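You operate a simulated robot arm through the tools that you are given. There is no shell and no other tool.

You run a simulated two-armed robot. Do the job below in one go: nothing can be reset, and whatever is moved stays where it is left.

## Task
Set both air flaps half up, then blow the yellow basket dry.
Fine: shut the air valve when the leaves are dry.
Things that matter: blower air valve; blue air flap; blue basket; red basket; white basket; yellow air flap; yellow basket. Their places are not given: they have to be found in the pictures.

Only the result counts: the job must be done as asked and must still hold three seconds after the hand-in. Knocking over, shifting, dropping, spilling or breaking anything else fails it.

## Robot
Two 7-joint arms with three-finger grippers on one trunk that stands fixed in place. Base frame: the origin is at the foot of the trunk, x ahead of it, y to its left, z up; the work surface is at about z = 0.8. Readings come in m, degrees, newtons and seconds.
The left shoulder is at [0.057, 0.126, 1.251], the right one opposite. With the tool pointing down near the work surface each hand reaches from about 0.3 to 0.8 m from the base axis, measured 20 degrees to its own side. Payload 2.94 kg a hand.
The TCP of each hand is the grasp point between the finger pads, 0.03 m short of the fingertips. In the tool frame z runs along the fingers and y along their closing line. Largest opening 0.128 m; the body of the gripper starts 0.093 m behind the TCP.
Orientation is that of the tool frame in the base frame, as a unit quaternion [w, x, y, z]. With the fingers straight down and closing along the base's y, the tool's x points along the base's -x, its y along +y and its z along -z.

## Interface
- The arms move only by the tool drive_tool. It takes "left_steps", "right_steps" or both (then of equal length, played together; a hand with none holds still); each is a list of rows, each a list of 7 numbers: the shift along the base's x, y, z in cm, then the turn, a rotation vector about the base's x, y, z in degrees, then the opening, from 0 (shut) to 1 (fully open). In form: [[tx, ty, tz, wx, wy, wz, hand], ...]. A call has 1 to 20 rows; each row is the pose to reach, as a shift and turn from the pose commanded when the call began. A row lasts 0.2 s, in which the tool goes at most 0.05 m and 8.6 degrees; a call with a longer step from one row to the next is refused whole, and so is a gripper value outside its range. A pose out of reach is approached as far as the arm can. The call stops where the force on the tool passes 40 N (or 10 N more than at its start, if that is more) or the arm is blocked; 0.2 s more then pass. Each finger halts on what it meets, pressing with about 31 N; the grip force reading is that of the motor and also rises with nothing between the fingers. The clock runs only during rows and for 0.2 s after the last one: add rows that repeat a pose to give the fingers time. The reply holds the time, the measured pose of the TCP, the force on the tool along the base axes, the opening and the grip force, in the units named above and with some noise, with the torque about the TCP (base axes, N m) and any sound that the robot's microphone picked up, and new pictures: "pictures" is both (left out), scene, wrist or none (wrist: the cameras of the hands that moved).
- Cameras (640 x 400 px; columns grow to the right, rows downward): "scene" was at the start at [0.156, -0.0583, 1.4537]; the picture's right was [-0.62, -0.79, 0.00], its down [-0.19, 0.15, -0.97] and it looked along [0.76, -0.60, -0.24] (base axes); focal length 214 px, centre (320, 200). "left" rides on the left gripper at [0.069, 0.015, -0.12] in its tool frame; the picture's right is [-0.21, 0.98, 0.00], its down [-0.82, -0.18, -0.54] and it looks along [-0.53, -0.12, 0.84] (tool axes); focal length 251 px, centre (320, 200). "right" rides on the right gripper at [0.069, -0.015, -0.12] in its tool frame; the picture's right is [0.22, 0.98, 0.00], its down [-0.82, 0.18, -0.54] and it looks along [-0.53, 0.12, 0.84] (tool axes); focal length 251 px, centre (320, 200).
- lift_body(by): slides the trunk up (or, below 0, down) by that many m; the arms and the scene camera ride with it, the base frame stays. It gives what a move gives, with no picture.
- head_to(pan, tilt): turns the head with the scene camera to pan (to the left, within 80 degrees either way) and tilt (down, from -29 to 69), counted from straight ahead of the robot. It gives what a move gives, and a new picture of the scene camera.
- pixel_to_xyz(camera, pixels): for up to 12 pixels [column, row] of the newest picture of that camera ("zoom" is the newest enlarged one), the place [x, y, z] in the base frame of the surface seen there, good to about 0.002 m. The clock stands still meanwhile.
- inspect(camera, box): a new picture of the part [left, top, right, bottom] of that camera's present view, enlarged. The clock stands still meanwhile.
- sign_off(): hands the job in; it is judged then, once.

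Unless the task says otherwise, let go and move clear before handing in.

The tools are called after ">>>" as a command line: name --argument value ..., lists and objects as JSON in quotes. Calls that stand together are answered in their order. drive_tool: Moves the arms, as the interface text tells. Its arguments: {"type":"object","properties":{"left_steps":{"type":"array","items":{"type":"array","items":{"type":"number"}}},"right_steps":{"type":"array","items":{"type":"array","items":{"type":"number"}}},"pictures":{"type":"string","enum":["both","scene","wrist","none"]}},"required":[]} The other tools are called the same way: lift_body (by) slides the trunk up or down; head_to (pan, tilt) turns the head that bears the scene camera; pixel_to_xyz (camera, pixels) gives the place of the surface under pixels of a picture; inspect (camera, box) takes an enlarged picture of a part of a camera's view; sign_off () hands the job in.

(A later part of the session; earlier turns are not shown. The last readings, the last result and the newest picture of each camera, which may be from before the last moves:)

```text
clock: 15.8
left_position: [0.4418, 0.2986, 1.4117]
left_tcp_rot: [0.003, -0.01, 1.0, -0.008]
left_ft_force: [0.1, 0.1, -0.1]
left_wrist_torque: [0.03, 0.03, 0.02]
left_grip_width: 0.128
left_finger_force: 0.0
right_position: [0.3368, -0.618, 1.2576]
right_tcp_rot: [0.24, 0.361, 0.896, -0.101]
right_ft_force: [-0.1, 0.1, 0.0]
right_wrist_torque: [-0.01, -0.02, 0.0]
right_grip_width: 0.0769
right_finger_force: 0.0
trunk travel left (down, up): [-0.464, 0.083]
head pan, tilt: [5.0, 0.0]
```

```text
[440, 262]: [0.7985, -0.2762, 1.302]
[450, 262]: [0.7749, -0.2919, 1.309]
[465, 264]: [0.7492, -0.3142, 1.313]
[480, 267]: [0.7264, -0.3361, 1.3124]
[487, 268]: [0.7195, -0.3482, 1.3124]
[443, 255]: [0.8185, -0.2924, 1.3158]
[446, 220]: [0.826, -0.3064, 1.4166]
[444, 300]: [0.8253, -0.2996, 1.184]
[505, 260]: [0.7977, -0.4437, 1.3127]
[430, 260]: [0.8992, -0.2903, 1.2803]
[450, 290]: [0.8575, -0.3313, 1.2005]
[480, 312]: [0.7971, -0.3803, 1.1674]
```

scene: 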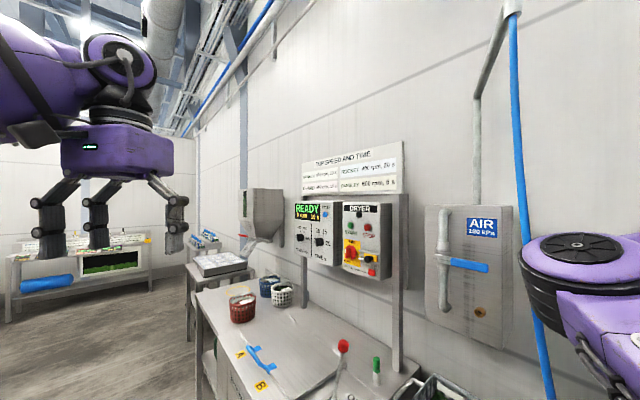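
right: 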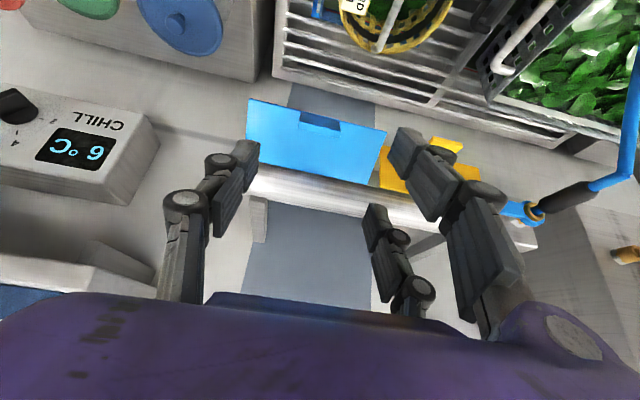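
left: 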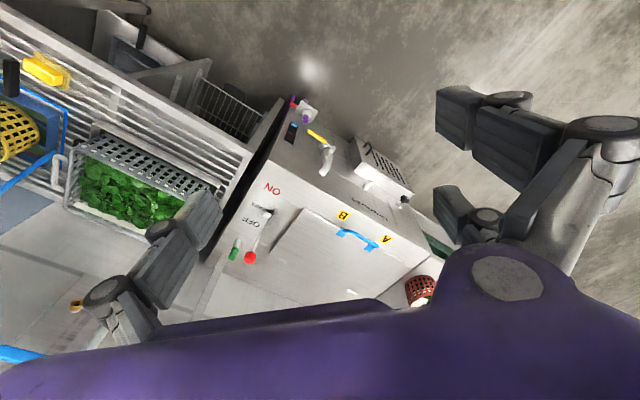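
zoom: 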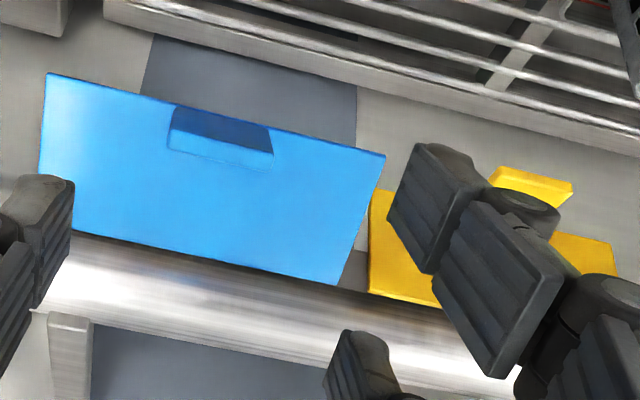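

The blue tab tip centre is at about u = -0.196, n = -0.727, z = 1.165, and my fingers are lined up with it. I'll descend along the tool axis with the fingers open to straddle the tab.

>>> drive_tool --right_steps '[[1.0, -1.0, -2.5, 0, 0, 0, 0.6], [2.0, -2.0, -5.0, 0, 0, 0, 0.6], [2.8, -2.85, -7.1, 0, 0, 0, 0.6], [3.3, -3.35, -8.4, 0, 0, 0, 0.6], [3.5, -3.55, -8.9, 0, 0, 0, 0.6], [3.5, -3.55, -8.9, 0, 0, 0, 0.6]]' --pictures "wrist"

```text
clock: 17.2
left_position: [0.4422, 0.2995, 1.4122]
left_tcp_rot: [0.003, -0.011, 1.0, -0.008]
left_ft_force: [-0.2, -0.2, -1.3]
left_wrist_torque: [-0.01, -0.01, 0.0]
left_grip_width: 0.1279
left_finger_force: 0.0
right_position: [0.3702, -0.6521, 1.167]
right_tcp_rot: [0.24, 0.36, 0.896, -0.1]
right_ft_force: [0.3, -0.5, -0.6]
right_wrist_torque: [0.02, 0.03, 0.01]
right_grip_width: 0.0768
right_finger_force: 0.1
trunk travel left (down, up): [-0.464, 0.083]
head pan, tilt: [5.0, 0.0]
```

right: 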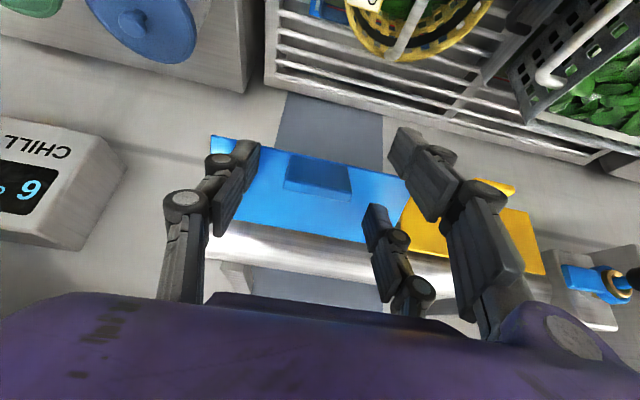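

Forces are near zero and the tab at (320,175) lies between the fingers at (245,165) and (410,150). I'll enlarge to check that the pads line up before closing.

>>> inspect --camera "right" --box '[190, 100, 450, 270]'

>>> pixel_to_xyz --camera "right" --pixels '[[250, 150], [245, 175], [400, 140], [430, 190], [375, 215], [385, 240], [320, 165], [320, 190], [232, 200], [490, 250]]'

```text
2.35 times, centred on (320, 185) of right
```

zoom: 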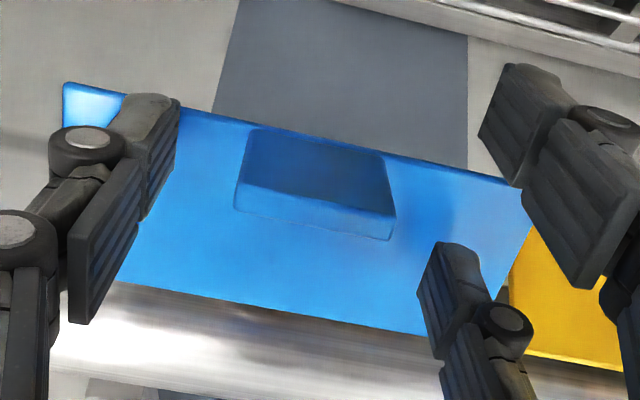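

```text
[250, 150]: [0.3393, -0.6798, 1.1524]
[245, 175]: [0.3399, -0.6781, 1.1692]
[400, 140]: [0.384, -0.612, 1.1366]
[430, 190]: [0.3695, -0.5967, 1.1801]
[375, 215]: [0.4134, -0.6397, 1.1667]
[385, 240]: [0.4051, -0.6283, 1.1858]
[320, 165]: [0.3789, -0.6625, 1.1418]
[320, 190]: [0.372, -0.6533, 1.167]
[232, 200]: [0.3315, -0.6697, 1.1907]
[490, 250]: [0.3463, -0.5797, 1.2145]
```

The view shows one finger on the -u side and two staggered ones on the +u side, so I need to find out how this hand really grips. I'll close gently on the tab and read the width.

>>> drive_tool --right_steps '[[0, 0, 0, 0, 0, 0, 0.4], [0, 0, 0, 0, 0, 0, 0.3], [0, 0, 0, 0, 0, 0, 0.2], [0, 0, 0, 0, 0, 0, 0.2]]' --pictures "wrist"

```text
clock: 18.2
left_position: [0.441, 0.2954, 1.4126]
left_tcp_rot: [0.005, -0.011, 1.0, -0.006]
left_ft_force: [0.0, 0.3, 0.7]
left_wrist_torque: [-0.01, 0.04, 0.02]
left_grip_width: 0.1283
left_finger_force: 0.1
right_position: [0.3682, -0.6542, 1.1669]
right_tcp_rot: [0.238, 0.362, 0.896, -0.101]
right_ft_force: [-7.9, -10.8, 2.1]
right_wrist_torque: [-0.42, 0.1, -0.2]
right_grip_width: 0.0353
right_finger_force: 7.0
trunk travel left (down, up): [-0.464, 0.083]
head pan, tilt: [5.0, 0.0]
```

right: 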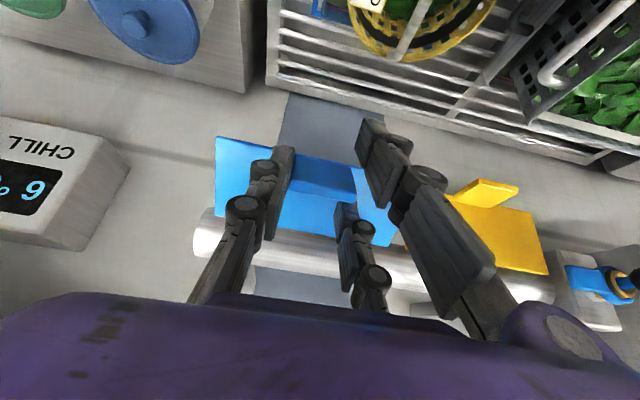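

The fingers stopped at 0.035 m, close to the tab's width, but there is a 13 N side force toward -u. I'll enlarge the view to see the contact.

>>> inspect --camera "right" --box '[210, 100, 450, 260]'

>>> pixel_to_xyz --camera "right" --pixels '[[320, 165], [340, 170], [300, 190], [325, 195], [380, 235], [220, 145], [290, 155], [370, 130], [345, 215]]'

```text
2.50 times, centred on (330, 180) of right
```

zoom: 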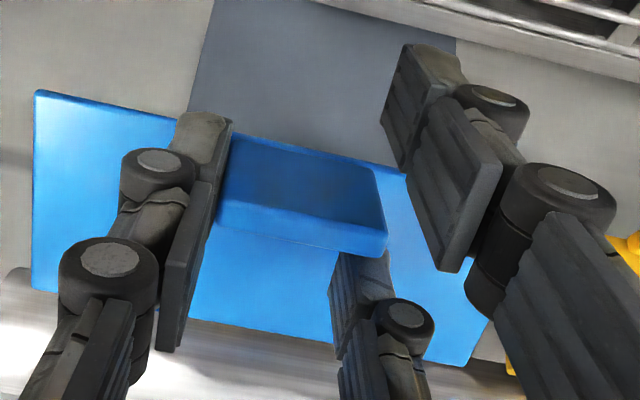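

```text
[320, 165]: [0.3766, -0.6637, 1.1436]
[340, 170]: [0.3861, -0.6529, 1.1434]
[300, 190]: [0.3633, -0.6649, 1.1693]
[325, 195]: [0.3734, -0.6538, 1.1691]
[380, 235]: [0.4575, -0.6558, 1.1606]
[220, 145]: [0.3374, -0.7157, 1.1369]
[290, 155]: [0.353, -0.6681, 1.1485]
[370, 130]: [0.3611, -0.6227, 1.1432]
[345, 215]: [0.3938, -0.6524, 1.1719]
```

Up close, the single finger bears on the tab's end while the other two pass on either side of it, so this hand can't grip the narrow tab. I'll nudge the flaps with closed fingers instead, and first open and back off along the tool axis.

>>> drive_tool --right_steps '[[0, 0, 0, 0, 0, 0, 0.4], [0, 0, 0, 0, 0, 0, 0.6], [-1.0, 1.0, 2.5, 0, 0, 0, 0.6], [-2.0, 2.0, 5.0, 0, 0, 0, 0.6], [-3.5, 3.5, 8.5, 0, 0, 0, 0.6], [-5, 5, 10, 0, 0, 0, 0.3], [-5, 5, 10, 0, 0, 0, 0]]' --pictures "wrist"

```text
clock: 19.8
left_position: [0.4425, 0.2982, 1.4125]
left_tcp_rot: [0.003, -0.011, 1.0, -0.006]
left_ft_force: [0.9, -0.4, -0.2]
left_wrist_torque: [-0.02, 0.0, 0.01]
left_grip_width: 0.1277
left_finger_force: 0.0
right_position: [0.321, -0.6016, 1.2672]
right_tcp_rot: [0.238, 0.361, 0.896, -0.101]
right_ft_force: [0.6, -0.2, 0.0]
right_wrist_torque: [-0.03, 0.0, 0.02]
right_grip_width: 0.0
right_finger_force: 3.4
trunk travel left (down, up): [-0.464, 0.083]
head pan, tilt: [5.0, 0.0]
```

right: 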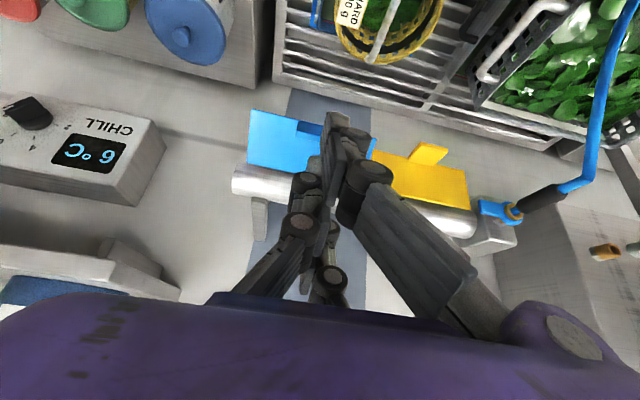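

The hand is closed and clear. I'll rotate it to about 75° (nearly horizontal) in front of and below the blue flap, so it can lift the flap's edge and show whether 60° is its upper stop.

>>> drive_tool --right_steps '[[-1.0, 1.0, -3, -5.33, -5.27, 0, 0], [-2, 2, -6, -10.7, -10.5, 0, 0], [-2.3, 2.35, -9.5, -16, -15.8, 0, 0], [-2.3, 2.35, -13, -21.3, -21.1, 0, 0], [-2.3, 2.35, -16.5, -26.7, -26.4, 0, 0], [-2.3, 2.35, -19.7, -32, -31.6, 0, 0], [-2.3, 2.35, -19.7, -32, -31.6, 0, 0]]' --pictures "both"

```text
clock: 21.4
left_position: [0.4404, 0.3007, 1.412]
left_tcp_rot: [0.003, -0.01, 1.0, -0.007]
left_ft_force: [0.0, 0.1, 0.2]
left_wrist_torque: [-0.02, -0.04, -0.02]
left_grip_width: 0.1281
left_finger_force: 0.1
right_position: [0.2985, -0.5794, 1.0705]
right_tcp_rot: [0.561, 0.295, 0.735, -0.241]
right_ft_force: [0.3, 0.2, 0.1]
right_wrist_torque: [0.01, 0.03, 0.01]
right_grip_width: 0.0
right_finger_force: 2.9
right hand out of reach, approached as far as the arm can: row 3, 4, 5
trunk travel left (down, up): [-0.464, 0.083]
head pan, tilt: [5.0, 0.0]
```

scene: 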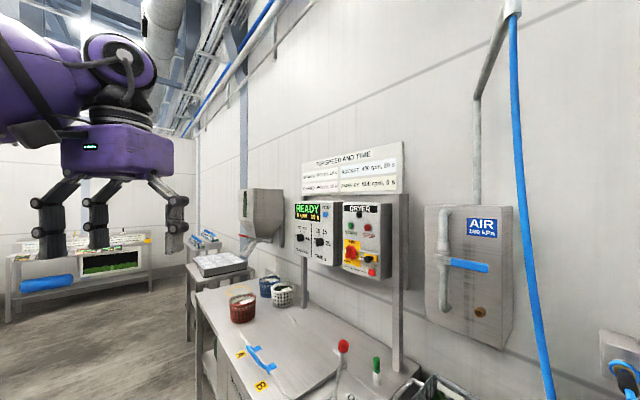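
right: 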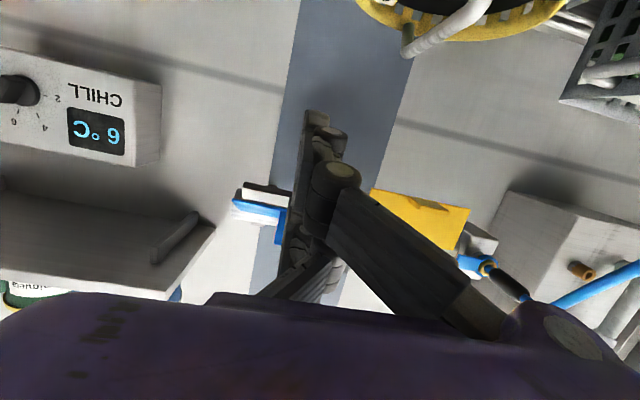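

The right arm has dropped out of the head's view, so I'll turn the head toward the blower to watch the work.

>>> head_to --pan -45 --tilt 25

```text
clock: 22.6
left_position: [0.4423, 0.2988, 1.4109]
left_tcp_rot: [0.004, -0.011, 1.0, -0.008]
left_ft_force: [-0.6, 0.1, -0.3]
left_wrist_torque: [0.04, 0.02, -0.04]
left_grip_width: 0.1279
left_finger_force: 0.0
right_position: [0.2982, -0.58, 1.0703]
right_tcp_rot: [0.56, 0.294, 0.736, -0.24]
right_ft_force: [-0.8, 1.4, 0.5]
right_wrist_torque: [0.0, -0.01, -0.02]
right_grip_width: 0.0
right_finger_force: 2.7
trunk travel left (down, up): [-0.464, 0.083]
head pan, tilt: [-45.0, 25.0]
```

scene: 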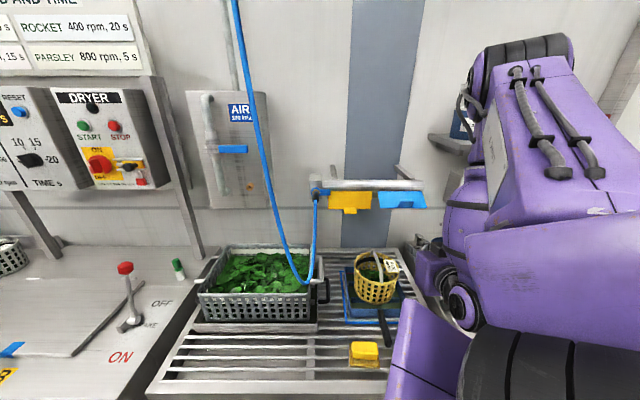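

This is an excellent view of the whole blower. I'll enlarge it along with the basket below.

>>> inspect --camera "scene" --box '[300, 160, 440, 330]'

>>> inspect --camera "scene" --box '[300, 165, 440, 225]'

>>> inspect --camera "scene" --box '[180, 80, 330, 220]'

```text
2.35 times, centred on (370, 245) of scene
```

zoom: 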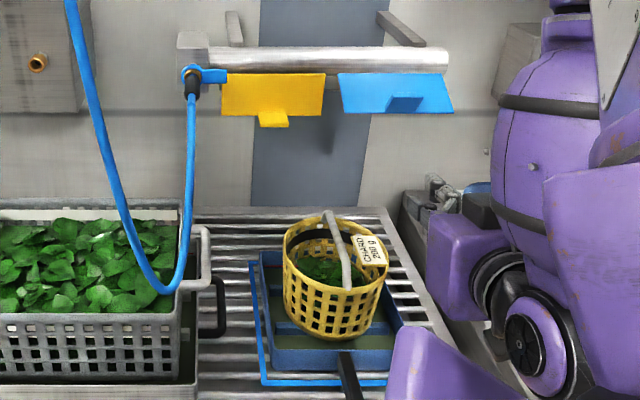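

```text
4.57 times, centred on (370, 195) of scene
```

zoom: 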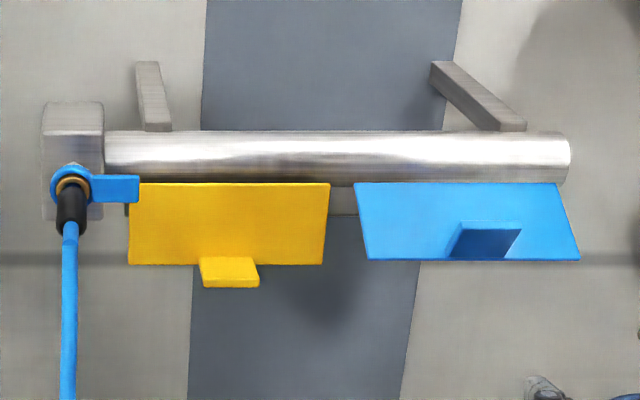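

```text
2.86 times, centred on (255, 150) of scene
```

zoom: 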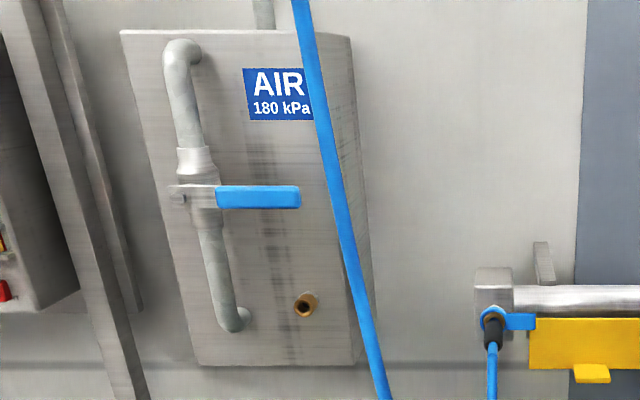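

The panel lever is across its pipe (shut), and the basket sits right under the blower. I'll slide the closed fingers forward under the blue flap at z = 1.07.

>>> drive_tool --right_steps '[[2.8, -2.8, 0, 0, 0, 0, 0], [5.6, -5.65, 0, 0, 0, 0, 0], [8.2, -8.3, 0, 0, 0, 0, 0], [8.2, -8.3, 0, 0, 0, 0, 0]]' --pictures "both"

```text
clock: 23.6
left_position: [0.4414, 0.2993, 1.4116]
left_tcp_rot: [0.004, -0.011, 1.0, -0.008]
left_ft_force: [0.1, 0.8, -0.1]
left_wrist_torque: [-0.03, -0.03, -0.01]
left_grip_width: 0.1281
left_finger_force: 0.2
right_position: [0.3814, -0.6605, 1.0707]
right_tcp_rot: [0.56, 0.296, 0.736, -0.241]
right_ft_force: [-0.3, 0.2, 0.4]
right_wrist_torque: [-0.01, -0.05, 0.03]
right_grip_width: 0.0
right_finger_force: 2.8
trunk travel left (down, up): [-0.464, 0.083]
head pan, tilt: [-45.0, 25.0]
```

scene: 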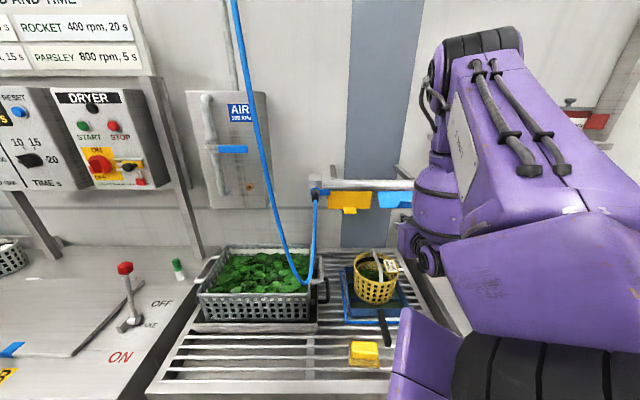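
right: 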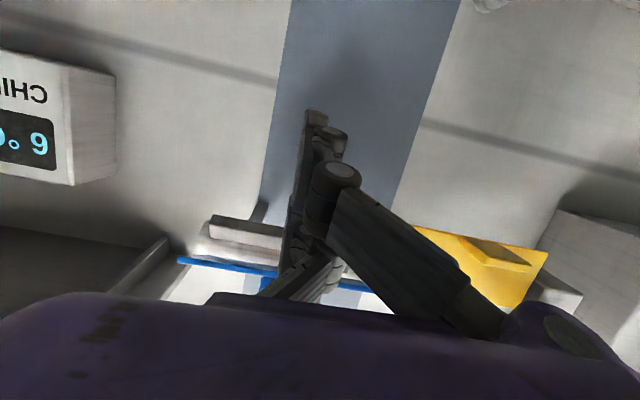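

The fingers are under the blue flap with no contact. I'll raise slowly and watch the force.

>>> drive_tool --right_steps '[[0, 0, 0.5, 0, 0, 0, 0], [0, 0, 1.0, 0, 0, 0, 0], [0, 0, 1.5, 0, 0, 0, 0], [0, 0, 2.0, 0, 0, 0, 0], [0, 0, 2.5, 0, 0, 0, 0], [0, 0, 2.5, 0, 0, 0, 0]]' --pictures "both"

```text
clock: 25.0
left_position: [0.4424, 0.2982, 1.4122]
left_tcp_rot: [0.004, -0.01, 1.0, -0.008]
left_ft_force: [0.2, 0.3, 0.6]
left_wrist_torque: [-0.01, 0.02, -0.01]
left_grip_width: 0.128
left_finger_force: 0.1
right_position: [0.3793, -0.6616, 1.0948]
right_tcp_rot: [0.558, 0.295, 0.738, -0.238]
right_ft_force: [-2.9, 7.5, -14.0]
right_wrist_torque: [-0.05, -0.16, -0.1]
right_grip_width: 0.0
right_finger_force: 2.9
trunk travel left (down, up): [-0.464, 0.083]
head pan, tilt: [-45.0, 25.0]
```

scene: 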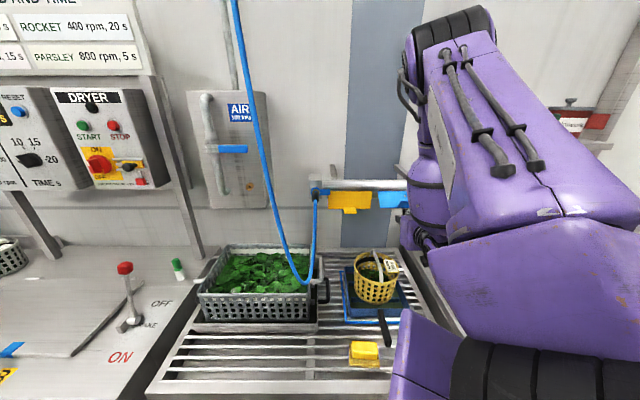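
right: 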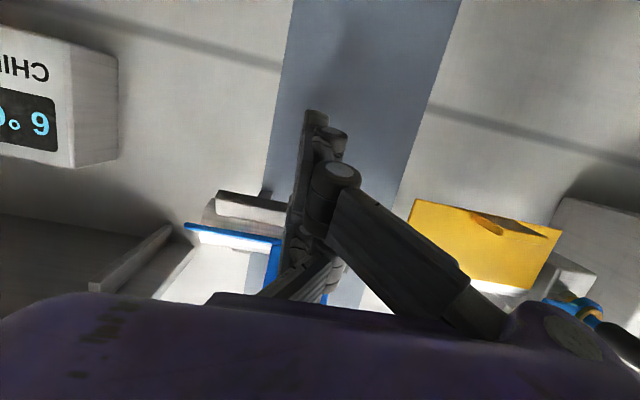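

There is now 14 N pushing down on the fingers. I'll check whether the blue flap actually moved.

>>> inspect --camera "scene" --box '[310, 165, 430, 225]'

>>> pixel_to_xyz --camera "scene" --pixels '[[381, 192], [383, 207], [390, 193], [393, 206], [390, 205], [400, 206], [385, 200], [395, 196]]'

>>> inspect --camera "right" --box '[170, 160, 400, 310]'

```text
5.33 times, centred on (370, 195) of scene
```

zoom: 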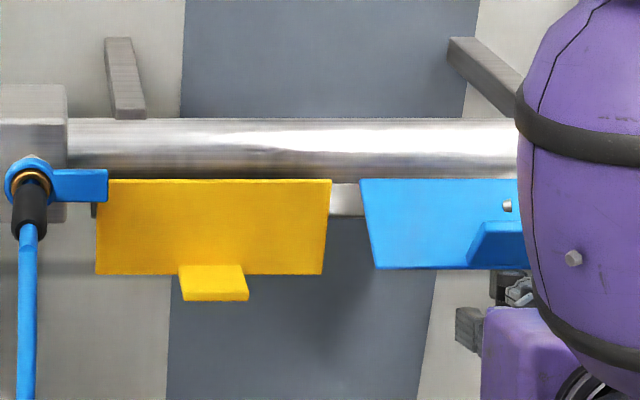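

```text
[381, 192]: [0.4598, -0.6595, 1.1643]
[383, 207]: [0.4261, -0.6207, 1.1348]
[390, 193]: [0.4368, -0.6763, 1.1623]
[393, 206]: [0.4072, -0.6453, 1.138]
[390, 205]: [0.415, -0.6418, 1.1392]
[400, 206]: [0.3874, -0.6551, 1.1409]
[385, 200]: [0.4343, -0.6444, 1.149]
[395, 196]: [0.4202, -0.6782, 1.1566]
```

```text
2.67 times, centred on (285, 235) of right
```

zoom: 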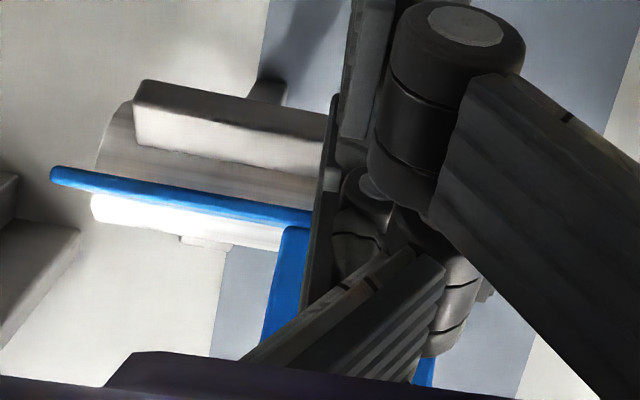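

A light rectangular bar shows under the pipe at about (235,200) in the right camera, and my fingertips may have touched that instead of the flap. I'll measure it.

>>> pixel_to_xyz --camera "zoom" --pixels '[[150, 95], [300, 120], [150, 135], [300, 165], [60, 175], [300, 218], [120, 120], [200, 210], [285, 240], [275, 300], [290, 270], [320, 300]]'

```text
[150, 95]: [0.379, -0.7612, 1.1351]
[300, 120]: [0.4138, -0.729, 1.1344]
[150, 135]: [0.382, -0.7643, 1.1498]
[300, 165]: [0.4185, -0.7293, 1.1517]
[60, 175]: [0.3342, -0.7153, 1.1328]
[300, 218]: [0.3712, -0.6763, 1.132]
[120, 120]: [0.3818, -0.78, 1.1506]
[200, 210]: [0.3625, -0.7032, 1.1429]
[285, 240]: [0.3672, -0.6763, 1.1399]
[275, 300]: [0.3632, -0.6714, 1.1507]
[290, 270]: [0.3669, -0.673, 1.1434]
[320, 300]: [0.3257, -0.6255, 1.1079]
```

The blue flap is still at about 58–60° and holds 14 N, so it is either at its upper stop or its hinge is stiff. I'll push up a few millimetres more and see if it yields.

>>> drive_tool --right_steps '[[0, 0, 0.2, 0, 0, 0, 0], [0, 0, 0.4, 0, 0, 0, 0], [0, 0, 0.6, 0, 0, 0, 0]]' --pictures "none"

>>> inspect --camera "scene" --box '[310, 165, 430, 225]'

>>> pixel_to_xyz --camera "zoom" --pixels '[[380, 183], [390, 260], [420, 185], [430, 260], [450, 190], [455, 260], [500, 215], [480, 250]]'

```text
clock: 25.8
left_position: [0.4419, 0.2968, 1.412]
left_tcp_rot: [0.004, -0.011, 1.0, -0.007]
left_ft_force: [-0.8, -0.8, -1.0]
left_wrist_torque: [0.04, 0.01, 0.01]
left_grip_width: 0.128
left_finger_force: 0.1
right_position: [0.3787, -0.661, 1.095]
right_tcp_rot: [0.553, 0.299, 0.741, -0.237]
right_ft_force: [1.4, 2.8, -9.6]
right_wrist_torque: [0.11, -0.03, -0.01]
right_grip_width: 0.0001
right_finger_force: 3.6
trunk travel left (down, up): [-0.464, 0.083]
head pan, tilt: [-45.0, 25.0]
stopped in row 3 (right hand): the force on the tool passed its limit at 41 N (the readings are from after the stop); the commanded pose is now the measured one
```

```text
5.33 times, centred on (370, 195) of scene
```

zoom: 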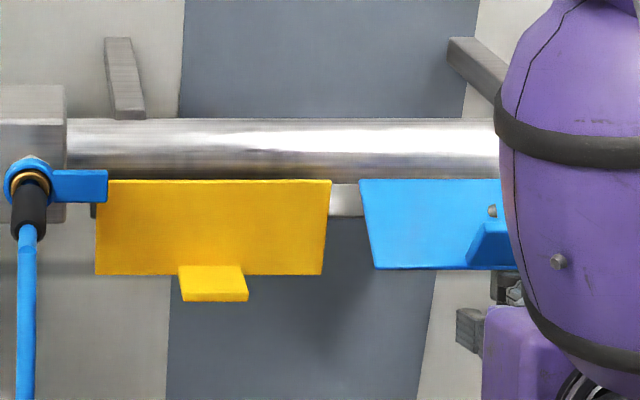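

```text
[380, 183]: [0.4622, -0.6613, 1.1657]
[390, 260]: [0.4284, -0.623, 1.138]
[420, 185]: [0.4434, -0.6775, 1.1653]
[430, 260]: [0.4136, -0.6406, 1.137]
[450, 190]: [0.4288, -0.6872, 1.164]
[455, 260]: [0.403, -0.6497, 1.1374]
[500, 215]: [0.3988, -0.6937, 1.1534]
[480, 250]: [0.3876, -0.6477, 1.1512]
```

At 41 N the flap did not move, so about 60° is its upper stop; with the lower stop at vertical, "half up" is about 30° for both. I'll back out from under it and come round to a point above the blue tab.

>>> drive_tool --right_steps '[[0, 0, -1.5, 0, 0, 0, 0], [0, 0, -3, 0, 0, 0, 0], [-3, 3, -3, 0, 0, 0, 0], [-6, 6, -3, 0, 0, 0, 0], [-8.4, 8.5, -2, 0, 0, 0, 0], [-8.4, 8.5, 2, 5.2, 5.15, 0, 0], [-8.4, 8.5, 6, 10.4, 10.3, 0, 0], [-8.4, 8.5, 9.5, 15.7, 15.5, 0, 0], [-8.4, 8.5, 13, 20.9, 20.6, 0, 0], [-8, 8.1, 15, 26.1, 25.8, 0, 0], [-6, 6.1, 16, 31.3, 30.9, 0, 0], [-4, 4, 15, 31.3, 30.9, 0, 0], [-2.4, 2.42, 13, 31.3, 30.9, 0, 0], [-2.4, 2.42, 12.1, 31.3, 30.9, 0, 0], [-2.4, 2.42, 12.1, 31.3, 30.9, 0, 0]]' --pictures "both"

```text
clock: 29.0
left_position: [0.4423, 0.2984, 1.4125]
left_tcp_rot: [0.004, -0.01, 1.0, -0.007]
left_ft_force: [-0.1, 0.1, -0.1]
left_wrist_torque: [0.03, -0.01, -0.04]
left_grip_width: 0.128
left_finger_force: 0.1
right_position: [0.3536, -0.6353, 1.2189]
right_tcp_rot: [0.241, 0.361, 0.895, -0.102]
right_ft_force: [0.2, -0.1, 0.8]
right_wrist_torque: [0.03, 0.0, -0.02]
right_grip_width: 0.0
right_finger_force: 2.5
right hand out of reach, approached as far as the arm can: row 5, 6, 7, 8
trunk travel left (down, up): [-0.464, 0.083]
head pan, tilt: [-45.0, 25.0]
```

scene: 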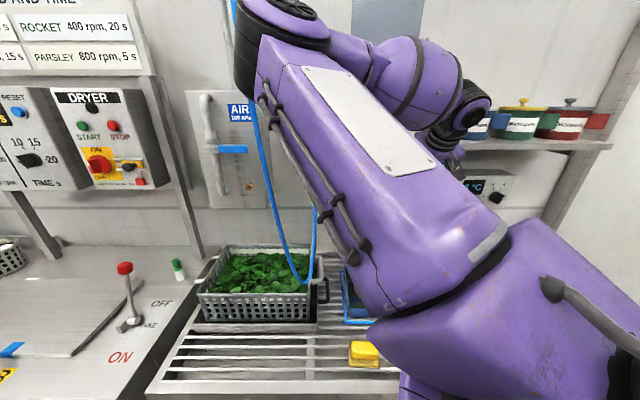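
right: 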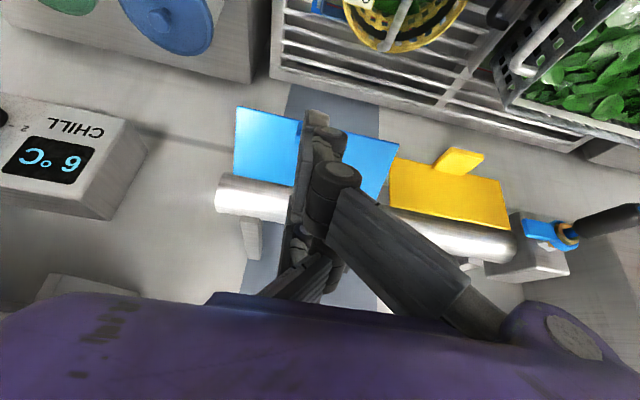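

The closed fingertips are poised above the blue tab. I'll press it down gently, stopping a bit short of the 30° target so I can measure.

>>> drive_tool --right_steps '[[0.5, -0.5, -1.2, 0, 0, 0, 0], [1.0, -1.0, -2.3, 0, 0, 0, 0], [1.2, -1.2, -3.0, 0, 0, 0, 0], [1.35, -1.36, -3.7, 0, 0, 0, 0], [1.45, -1.46, -4.4, 0, 0, 0, 0], [1.5, -1.52, -5.1, 0, 0, 0, 0], [1.5, -1.52, -5.1, 0, 0, 0, 0]]' --pictures "wrist"

```text
clock: 30.6
left_position: [0.4426, 0.2995, 1.4125]
left_tcp_rot: [0.003, -0.011, 1.0, -0.008]
left_ft_force: [-0.2, 0.8, 0.3]
left_wrist_torque: [-0.01, -0.03, 0.0]
left_grip_width: 0.128
left_finger_force: 0.0
right_position: [0.3684, -0.6517, 1.1672]
right_tcp_rot: [0.242, 0.361, 0.895, -0.102]
right_ft_force: [-0.5, 0.1, 0.2]
right_wrist_torque: [0.02, 0.02, 0.02]
right_grip_width: 0.0
right_finger_force: 3.1
trunk travel left (down, up): [-0.464, 0.083]
head pan, tilt: [-45.0, 25.0]
```

right: 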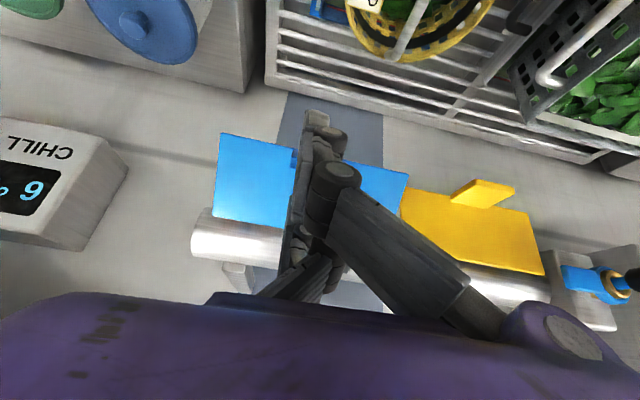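

There's no residual force, so I'll measure the blue flap now.

>>> inspect --camera "right" --box '[190, 110, 430, 260]'

>>> pixel_to_xyz --camera "right" --pixels '[[222, 138], [217, 215], [260, 145], [255, 222], [280, 150], [275, 222], [403, 175], [385, 172], [392, 205], [370, 190]]'

```text
2.67 times, centred on (310, 185) of right
```

zoom: 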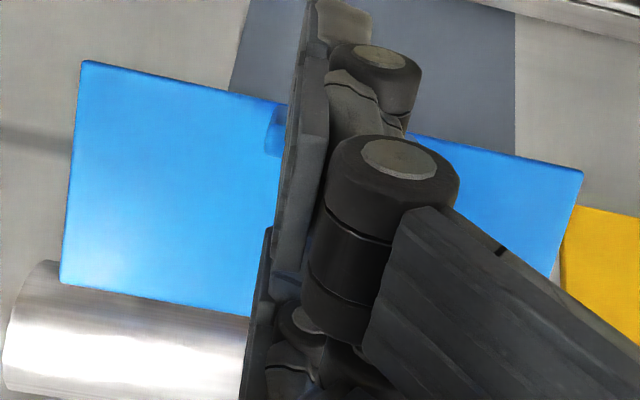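

```text
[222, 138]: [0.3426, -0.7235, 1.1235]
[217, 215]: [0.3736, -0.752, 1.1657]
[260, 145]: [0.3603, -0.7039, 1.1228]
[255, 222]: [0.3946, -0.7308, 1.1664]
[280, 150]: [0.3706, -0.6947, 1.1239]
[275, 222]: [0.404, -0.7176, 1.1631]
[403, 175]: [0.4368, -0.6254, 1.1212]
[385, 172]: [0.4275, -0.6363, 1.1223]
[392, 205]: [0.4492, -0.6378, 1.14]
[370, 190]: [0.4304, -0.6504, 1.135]
```

The blue flap went from 60° to about 45° with almost no resistance, and it stays where it is put. I'll press about 15 mm further to bring it near 30°.

>>> drive_tool --right_steps '[[0.1, -0.1, -0.4, 0, 0, 0, 0], [0.2, -0.2, -0.8, 0, 0, 0, 0], [0.3, -0.3, -1.2, 0, 0, 0, 0], [0.35, -0.36, -1.5, 0, 0, 0, 0], [0.35, -0.36, -1.5, 0, 0, 0, 0]]' --pictures "wrist"

>>> inspect --camera "right" --box '[190, 110, 430, 260]'

```text
clock: 31.8
left_position: [0.442, 0.2976, 1.4121]
left_tcp_rot: [0.004, -0.01, 1.0, -0.008]
left_ft_force: [-0.5, 0.0, -0.1]
left_wrist_torque: [-0.02, 0.0, 0.0]
left_grip_width: 0.128
left_finger_force: 0.0
right_position: [0.3731, -0.6549, 1.1508]
right_tcp_rot: [0.24, 0.362, 0.895, -0.101]
right_ft_force: [-1.0, 0.1, 0.0]
right_wrist_torque: [-0.03, 0.04, -0.01]
right_grip_width: 0.0001
right_finger_force: 3.0
trunk travel left (down, up): [-0.464, 0.083]
head pan, tilt: [-45.0, 25.0]
```

right: 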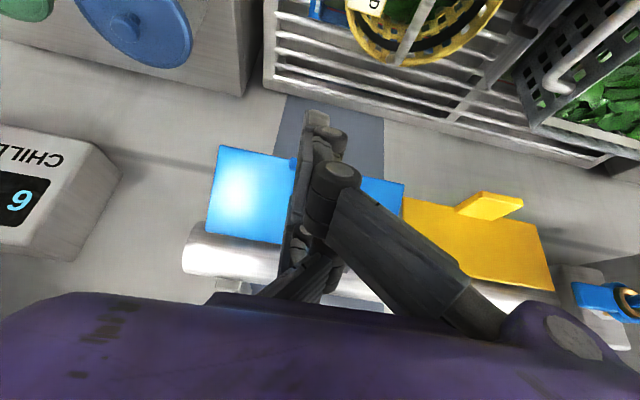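

```text
2.67 times, centred on (310, 185) of right
```

zoom: 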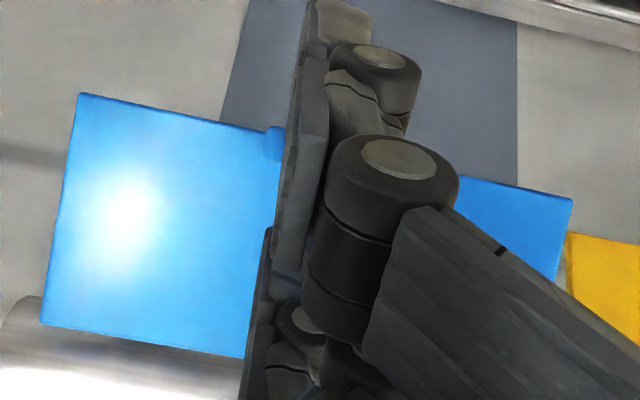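

>>> pixel_to_xyz --camera "zoom" --pixels '[[82, 98], [45, 320], [150, 110], [120, 330], [240, 130], [220, 345], [565, 203], [490, 190], [545, 265], [200, 120], [180, 340], [540, 196]]'

```text
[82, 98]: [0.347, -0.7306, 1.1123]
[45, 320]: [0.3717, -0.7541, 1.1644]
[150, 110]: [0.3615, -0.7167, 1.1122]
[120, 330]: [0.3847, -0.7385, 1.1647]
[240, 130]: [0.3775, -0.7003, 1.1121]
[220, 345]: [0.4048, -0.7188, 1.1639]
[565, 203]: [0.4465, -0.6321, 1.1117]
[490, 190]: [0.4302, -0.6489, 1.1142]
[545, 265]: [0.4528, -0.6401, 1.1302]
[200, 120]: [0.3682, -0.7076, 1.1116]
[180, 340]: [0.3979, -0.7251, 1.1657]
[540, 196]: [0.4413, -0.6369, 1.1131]
```

The blue flap now measures about 31–33°. I'll nudge it 1.5 mm more, then retreat upward along the tool axis.

>>> drive_tool --right_steps '[[0, 0, -0.15, 0, 0, 0, 0], [0, 0, -0.15, 0, 0, 0, 0], [-0.7, 0.7, 1.5, 0, 0, 0, 0], [-2, 2, 4, 0, 0, 0, 0], [-4, 4, 7.5, 0, 0, 0, 0], [-6, 6, 10, 0, 0, 0, 0], [-6, 6, 10, 0, 0, 0, 0]]' --pictures "wrist"

>>> inspect --camera "right" --box '[220, 80, 500, 260]'

```text
clock: 33.4
left_position: [0.4428, 0.2972, 1.4115]
left_tcp_rot: [0.004, -0.011, 1.0, -0.006]
left_ft_force: [-0.3, -0.1, 0.5]
left_wrist_torque: [0.03, 0.0, 0.0]
left_grip_width: 0.1282
left_finger_force: 0.1
right_position: [0.3103, -0.5935, 1.2503]
right_tcp_rot: [0.242, 0.361, 0.895, -0.101]
right_ft_force: [-0.2, 0.4, -0.6]
right_wrist_torque: [0.04, 0.01, -0.02]
right_grip_width: 0.0003
right_finger_force: 2.9
trunk travel left (down, up): [-0.464, 0.083]
head pan, tilt: [-45.0, 25.0]
```

right: 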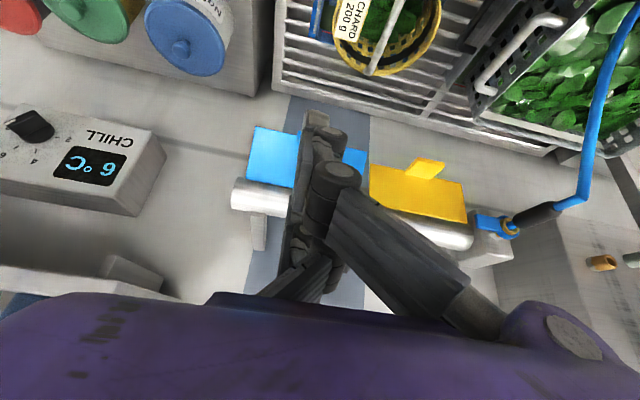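

```text
2.22 times, centred on (360, 170) of right
```

zoom: 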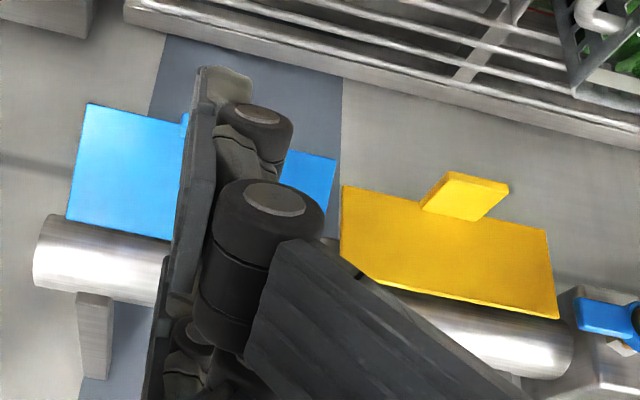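

The hand has backed off. I'll measure both flaps from this picture.

>>> pixel_to_xyz --camera "zoom" --pixels '[[92, 110], [72, 212], [130, 120], [120, 225], [165, 128], [155, 230], [330, 165], [320, 200]]'

>>> pixel_to_xyz --camera "zoom" --pixels '[[348, 192], [345, 260], [400, 208], [395, 278], [540, 235], [545, 308], [520, 235], [505, 300], [470, 180], [470, 210]]'

```text
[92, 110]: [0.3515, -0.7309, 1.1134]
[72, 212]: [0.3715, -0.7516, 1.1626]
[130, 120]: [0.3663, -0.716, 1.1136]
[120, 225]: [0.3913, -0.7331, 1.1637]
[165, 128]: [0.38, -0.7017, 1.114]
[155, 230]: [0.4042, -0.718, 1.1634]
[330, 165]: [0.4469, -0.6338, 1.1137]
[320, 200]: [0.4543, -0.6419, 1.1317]
```

```text
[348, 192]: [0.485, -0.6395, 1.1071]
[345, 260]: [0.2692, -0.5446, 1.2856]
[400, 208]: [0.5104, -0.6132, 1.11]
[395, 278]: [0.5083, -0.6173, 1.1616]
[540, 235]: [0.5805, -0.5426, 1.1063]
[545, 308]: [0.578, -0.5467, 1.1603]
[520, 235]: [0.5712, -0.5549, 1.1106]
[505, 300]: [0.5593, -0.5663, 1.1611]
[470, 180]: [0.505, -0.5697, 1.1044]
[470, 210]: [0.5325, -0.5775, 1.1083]
```

Blue now measures 30.3°, 30.7° and 30.2° at three places, so it is half up. Next I'll bring the hand back to the near-horizontal pose, low and in front, to lift the yellow flap from below by its tab.

>>> drive_tool --right_steps '[[-0.5, 0.5, -3, -5.33, -5.27, 0, 0], [-1, 1, -6, -10.7, -10.5, 0, 0], [-1.2, 1.3, -9.5, -16, -15.8, 0, 0], [-1.2, 1.3, -13, -21.3, -21.1, 0, 0], [-1.2, 1.3, -16.5, -26.7, -26.4, 0, 0], [-1.2, 1.3, -20, -32, -31.6, 0, 0], [-1.2, 1.3, -20, -32, -31.6, 0, 0]]' --pictures "both"

```text
clock: 35.0
left_position: [0.4414, 0.2988, 1.4127]
left_tcp_rot: [0.004, -0.01, 1.0, -0.008]
left_ft_force: [-0.4, 0.3, 0.3]
left_wrist_torque: [-0.05, -0.02, -0.01]
left_grip_width: 0.128
left_finger_force: 0.1
right_position: [0.3018, -0.5801, 1.051]
right_tcp_rot: [0.563, 0.294, 0.734, -0.24]
right_ft_force: [-0.2, -0.1, 0.7]
right_wrist_torque: [0.0, 0.0, 0.0]
right_grip_width: 0.0001
right_finger_force: 3.4
right hand out of reach, approached as far as the arm can: row 3, 4, 5
trunk travel left (down, up): [-0.464, 0.083]
head pan, tilt: [-45.0, 25.0]
```

scene: 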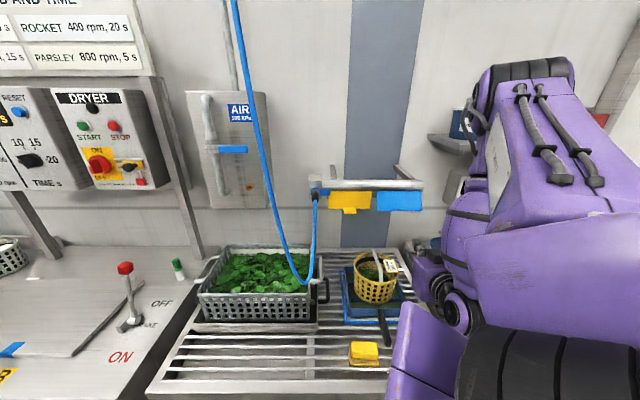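
right: 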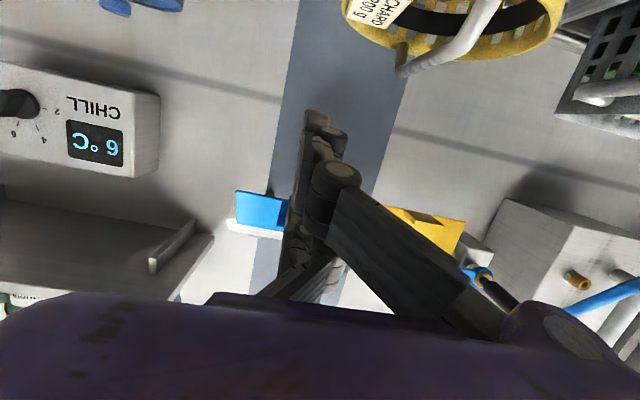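

Clear. I'll slide left along the pipe to u ≈ -0.045, in front of the yellow tab and keeping clear of the hose at u > 0.07.

>>> drive_tool --right_steps '[[2.6, 2.6, 0, 0, 0, 0, 0], [5.2, 5.2, 0, 0, 0, 0, 0], [7.9, 7.8, 0, 0, 0, 0, 0], [10.5, 10.4, -0.5, 0, 0, 0, 0], [10.5, 10.4, -0.5, 0, 0, 0, 0]]' --pictures "both"

```text
clock: 36.2
left_position: [0.4415, 0.2993, 1.4113]
left_tcp_rot: [0.004, -0.011, 1.0, -0.007]
left_ft_force: [-0.1, 0.7, -0.7]
left_wrist_torque: [-0.02, 0.03, 0.01]
left_grip_width: 0.1282
left_finger_force: 0.0
right_position: [0.3681, -0.521, 1.0496]
right_tcp_rot: [0.561, 0.295, 0.736, -0.239]
right_ft_force: [-0.1, -0.9, -0.3]
right_wrist_torque: [-0.02, 0.02, -0.01]
right_grip_width: 0.0
right_finger_force: 2.9
right hand out of reach, approached as far as the arm can: row 3, 4, 5
trunk travel left (down, up): [-0.464, 0.083]
head pan, tilt: [-45.0, 25.0]
```

scene: 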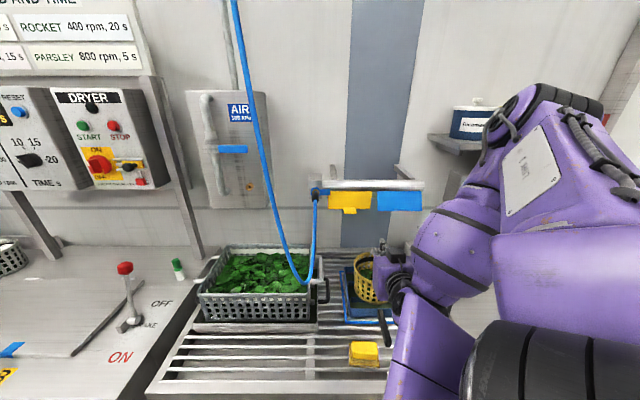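
right: 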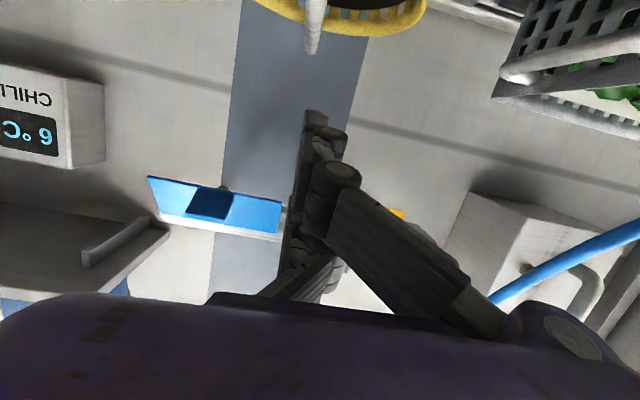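

The arm stopped short at u = -0.105, since this pose is too close to the body to reach further sideways. Moving forward under the flap is harmless at this height and lengthens the reach, so I'll advance and see where I end up.

>>> drive_tool --right_steps '[[2.1, -2.1, -0.3, 0, 0, 0, 0], [4.2, -4.2, -0.3, 0, 0, 0, 0], [6.3, -6.3, -0.3, 0, 0, 0, 0], [8.2, -8.3, -0.3, 0, 0, 0, 0], [8.2, -8.3, -0.3, 0, 0, 0, 0]]' --pictures "both"

```text
clock: 37.4
left_position: [0.4422, 0.2988, 1.4123]
left_tcp_rot: [0.004, -0.011, 1.0, -0.009]
left_ft_force: [0.2, -0.3, -0.5]
left_wrist_torque: [0.01, 0.01, 0.0]
left_grip_width: 0.1278
left_finger_force: 0.1
right_position: [0.4132, -0.5995, 1.0389]
right_tcp_rot: [0.565, 0.293, 0.734, -0.239]
right_ft_force: [0.2, 0.4, 0.2]
right_wrist_torque: [-0.03, -0.01, -0.02]
right_grip_width: 0.0
right_finger_force: 3.1
right hand out of reach, approached as far as the arm can: row 1, 2, 3, 4, 5
trunk travel left (down, up): [-0.464, 0.083]
head pan, tilt: [-45.0, 25.0]
```

scene: 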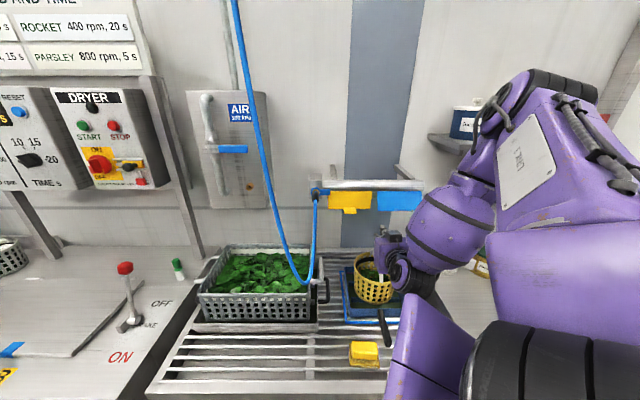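
right: 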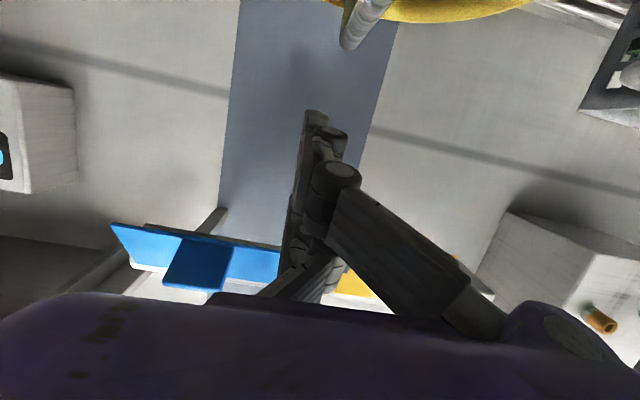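

The hand stopped at u = -0.128, n = -0.717; the arm is at its limit in this posture, and it's hovering above the basket. I'll back out to the free space in front of the blue flap, where the posture is known to work.

>>> drive_tool --right_steps '[[-3.8, -0.4, 0.5, 0, 0, 0, 0], [-7.6, -0.8, 0.5, 0, 0, 0, 0], [-11.4, -1.2, 0.5, 0, 0, 0, 0], [-15.2, -1.6, 0.5, 0, 0, 0, 0], [-18.9, -2.1, 0.5, 0, 0, 0, 0], [-18.9, -2.1, 0.5, 0, 0, 0, 0]]' --pictures "both"

```text
clock: 38.8
left_position: [0.4426, 0.2979, 1.412]
left_tcp_rot: [0.004, -0.011, 1.0, -0.008]
left_ft_force: [-0.2, 0.4, 1.0]
left_wrist_torque: [-0.01, 0.02, -0.01]
left_grip_width: 0.1278
left_finger_force: 0.0
right_position: [0.2262, -0.6245, 1.0448]
right_tcp_rot: [0.561, 0.296, 0.735, -0.241]
right_ft_force: [0.2, 1.4, -0.8]
right_wrist_torque: [0.05, -0.02, -0.04]
right_grip_width: 0.0
right_finger_force: 2.7
trunk travel left (down, up): [-0.464, 0.083]
head pan, tilt: [-45.0, 25.0]
```

scene: 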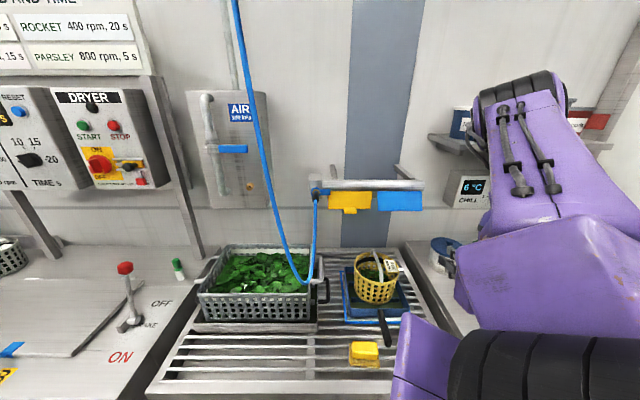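
right: 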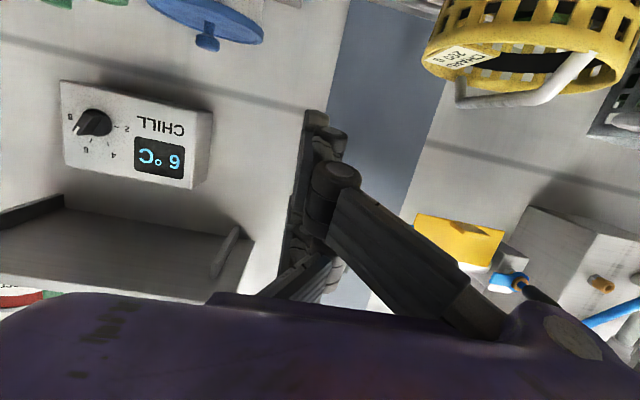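

The fresh view shows the basket undisturbed. I'll go back up to the elbow-up posture (tool 30° off vertical), then move left to the yellow flap from above.

>>> drive_tool --right_steps '[[1, 0.5, 4, 5.33, 5.27, 0, 0], [2.5, 1, 8, 10.7, 10.5, 0, 0], [4, 1.5, 12, 16, 15.8, 0, 0], [5.5, 2, 16, 21.3, 21.1, 0, 0], [7, 2.5, 20, 26.7, 26.4, 0, 0], [8.4, 3.1, 24, 32, 31.6, 0, 0], [8.4, 3.1, 24, 32, 31.6, 0, 0]]' --pictures "both"

```text
clock: 40.4
left_position: [0.4417, 0.2986, 1.4114]
left_tcp_rot: [0.005, -0.01, 1.0, -0.006]
left_ft_force: [-0.3, -0.2, 0.8]
left_wrist_torque: [0.0, -0.04, 0.01]
left_grip_width: 0.1279
left_finger_force: 0.1
right_position: [0.3109, -0.5926, 1.2851]
right_tcp_rot: [0.24, 0.361, 0.895, -0.102]
right_ft_force: [0.1, 0.8, -0.4]
right_wrist_torque: [-0.03, -0.03, -0.03]
right_grip_width: 0.0
right_finger_force: 2.8
trunk travel left (down, up): [-0.464, 0.083]
head pan, tilt: [-45.0, 25.0]
```

scene: 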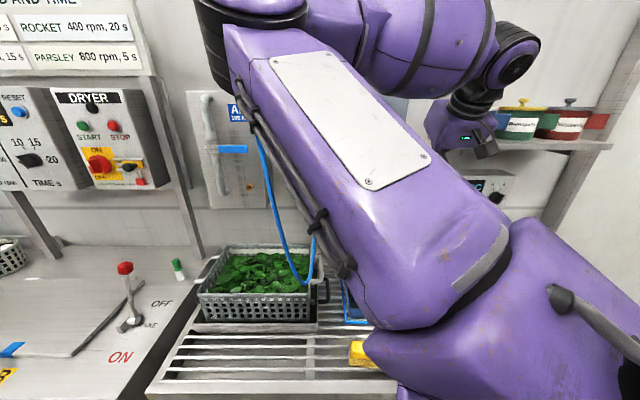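
right: 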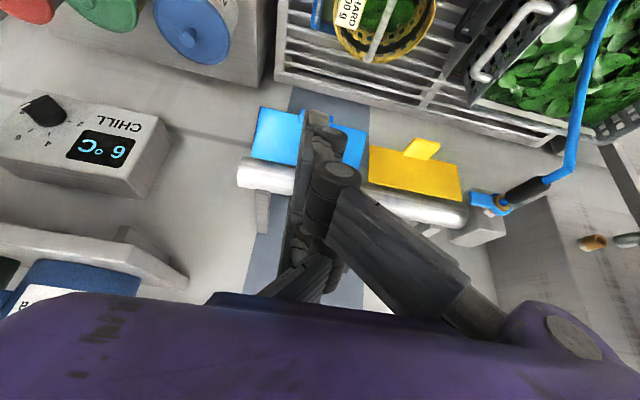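

I'll check where the right elbow is relative to the hanging hose before shifting left.

>>> pixel_to_xyz --camera "scene" --pixels '[[215, 30], [250, 15], [280, 5], [300, 80], [230, 60], [350, 40], [262, 150], [440, 60]]'

```text
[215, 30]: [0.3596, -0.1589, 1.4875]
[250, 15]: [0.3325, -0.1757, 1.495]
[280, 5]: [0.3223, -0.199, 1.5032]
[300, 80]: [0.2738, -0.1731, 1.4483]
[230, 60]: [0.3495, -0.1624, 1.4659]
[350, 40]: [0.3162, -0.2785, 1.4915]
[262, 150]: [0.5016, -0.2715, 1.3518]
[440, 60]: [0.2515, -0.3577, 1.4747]
```

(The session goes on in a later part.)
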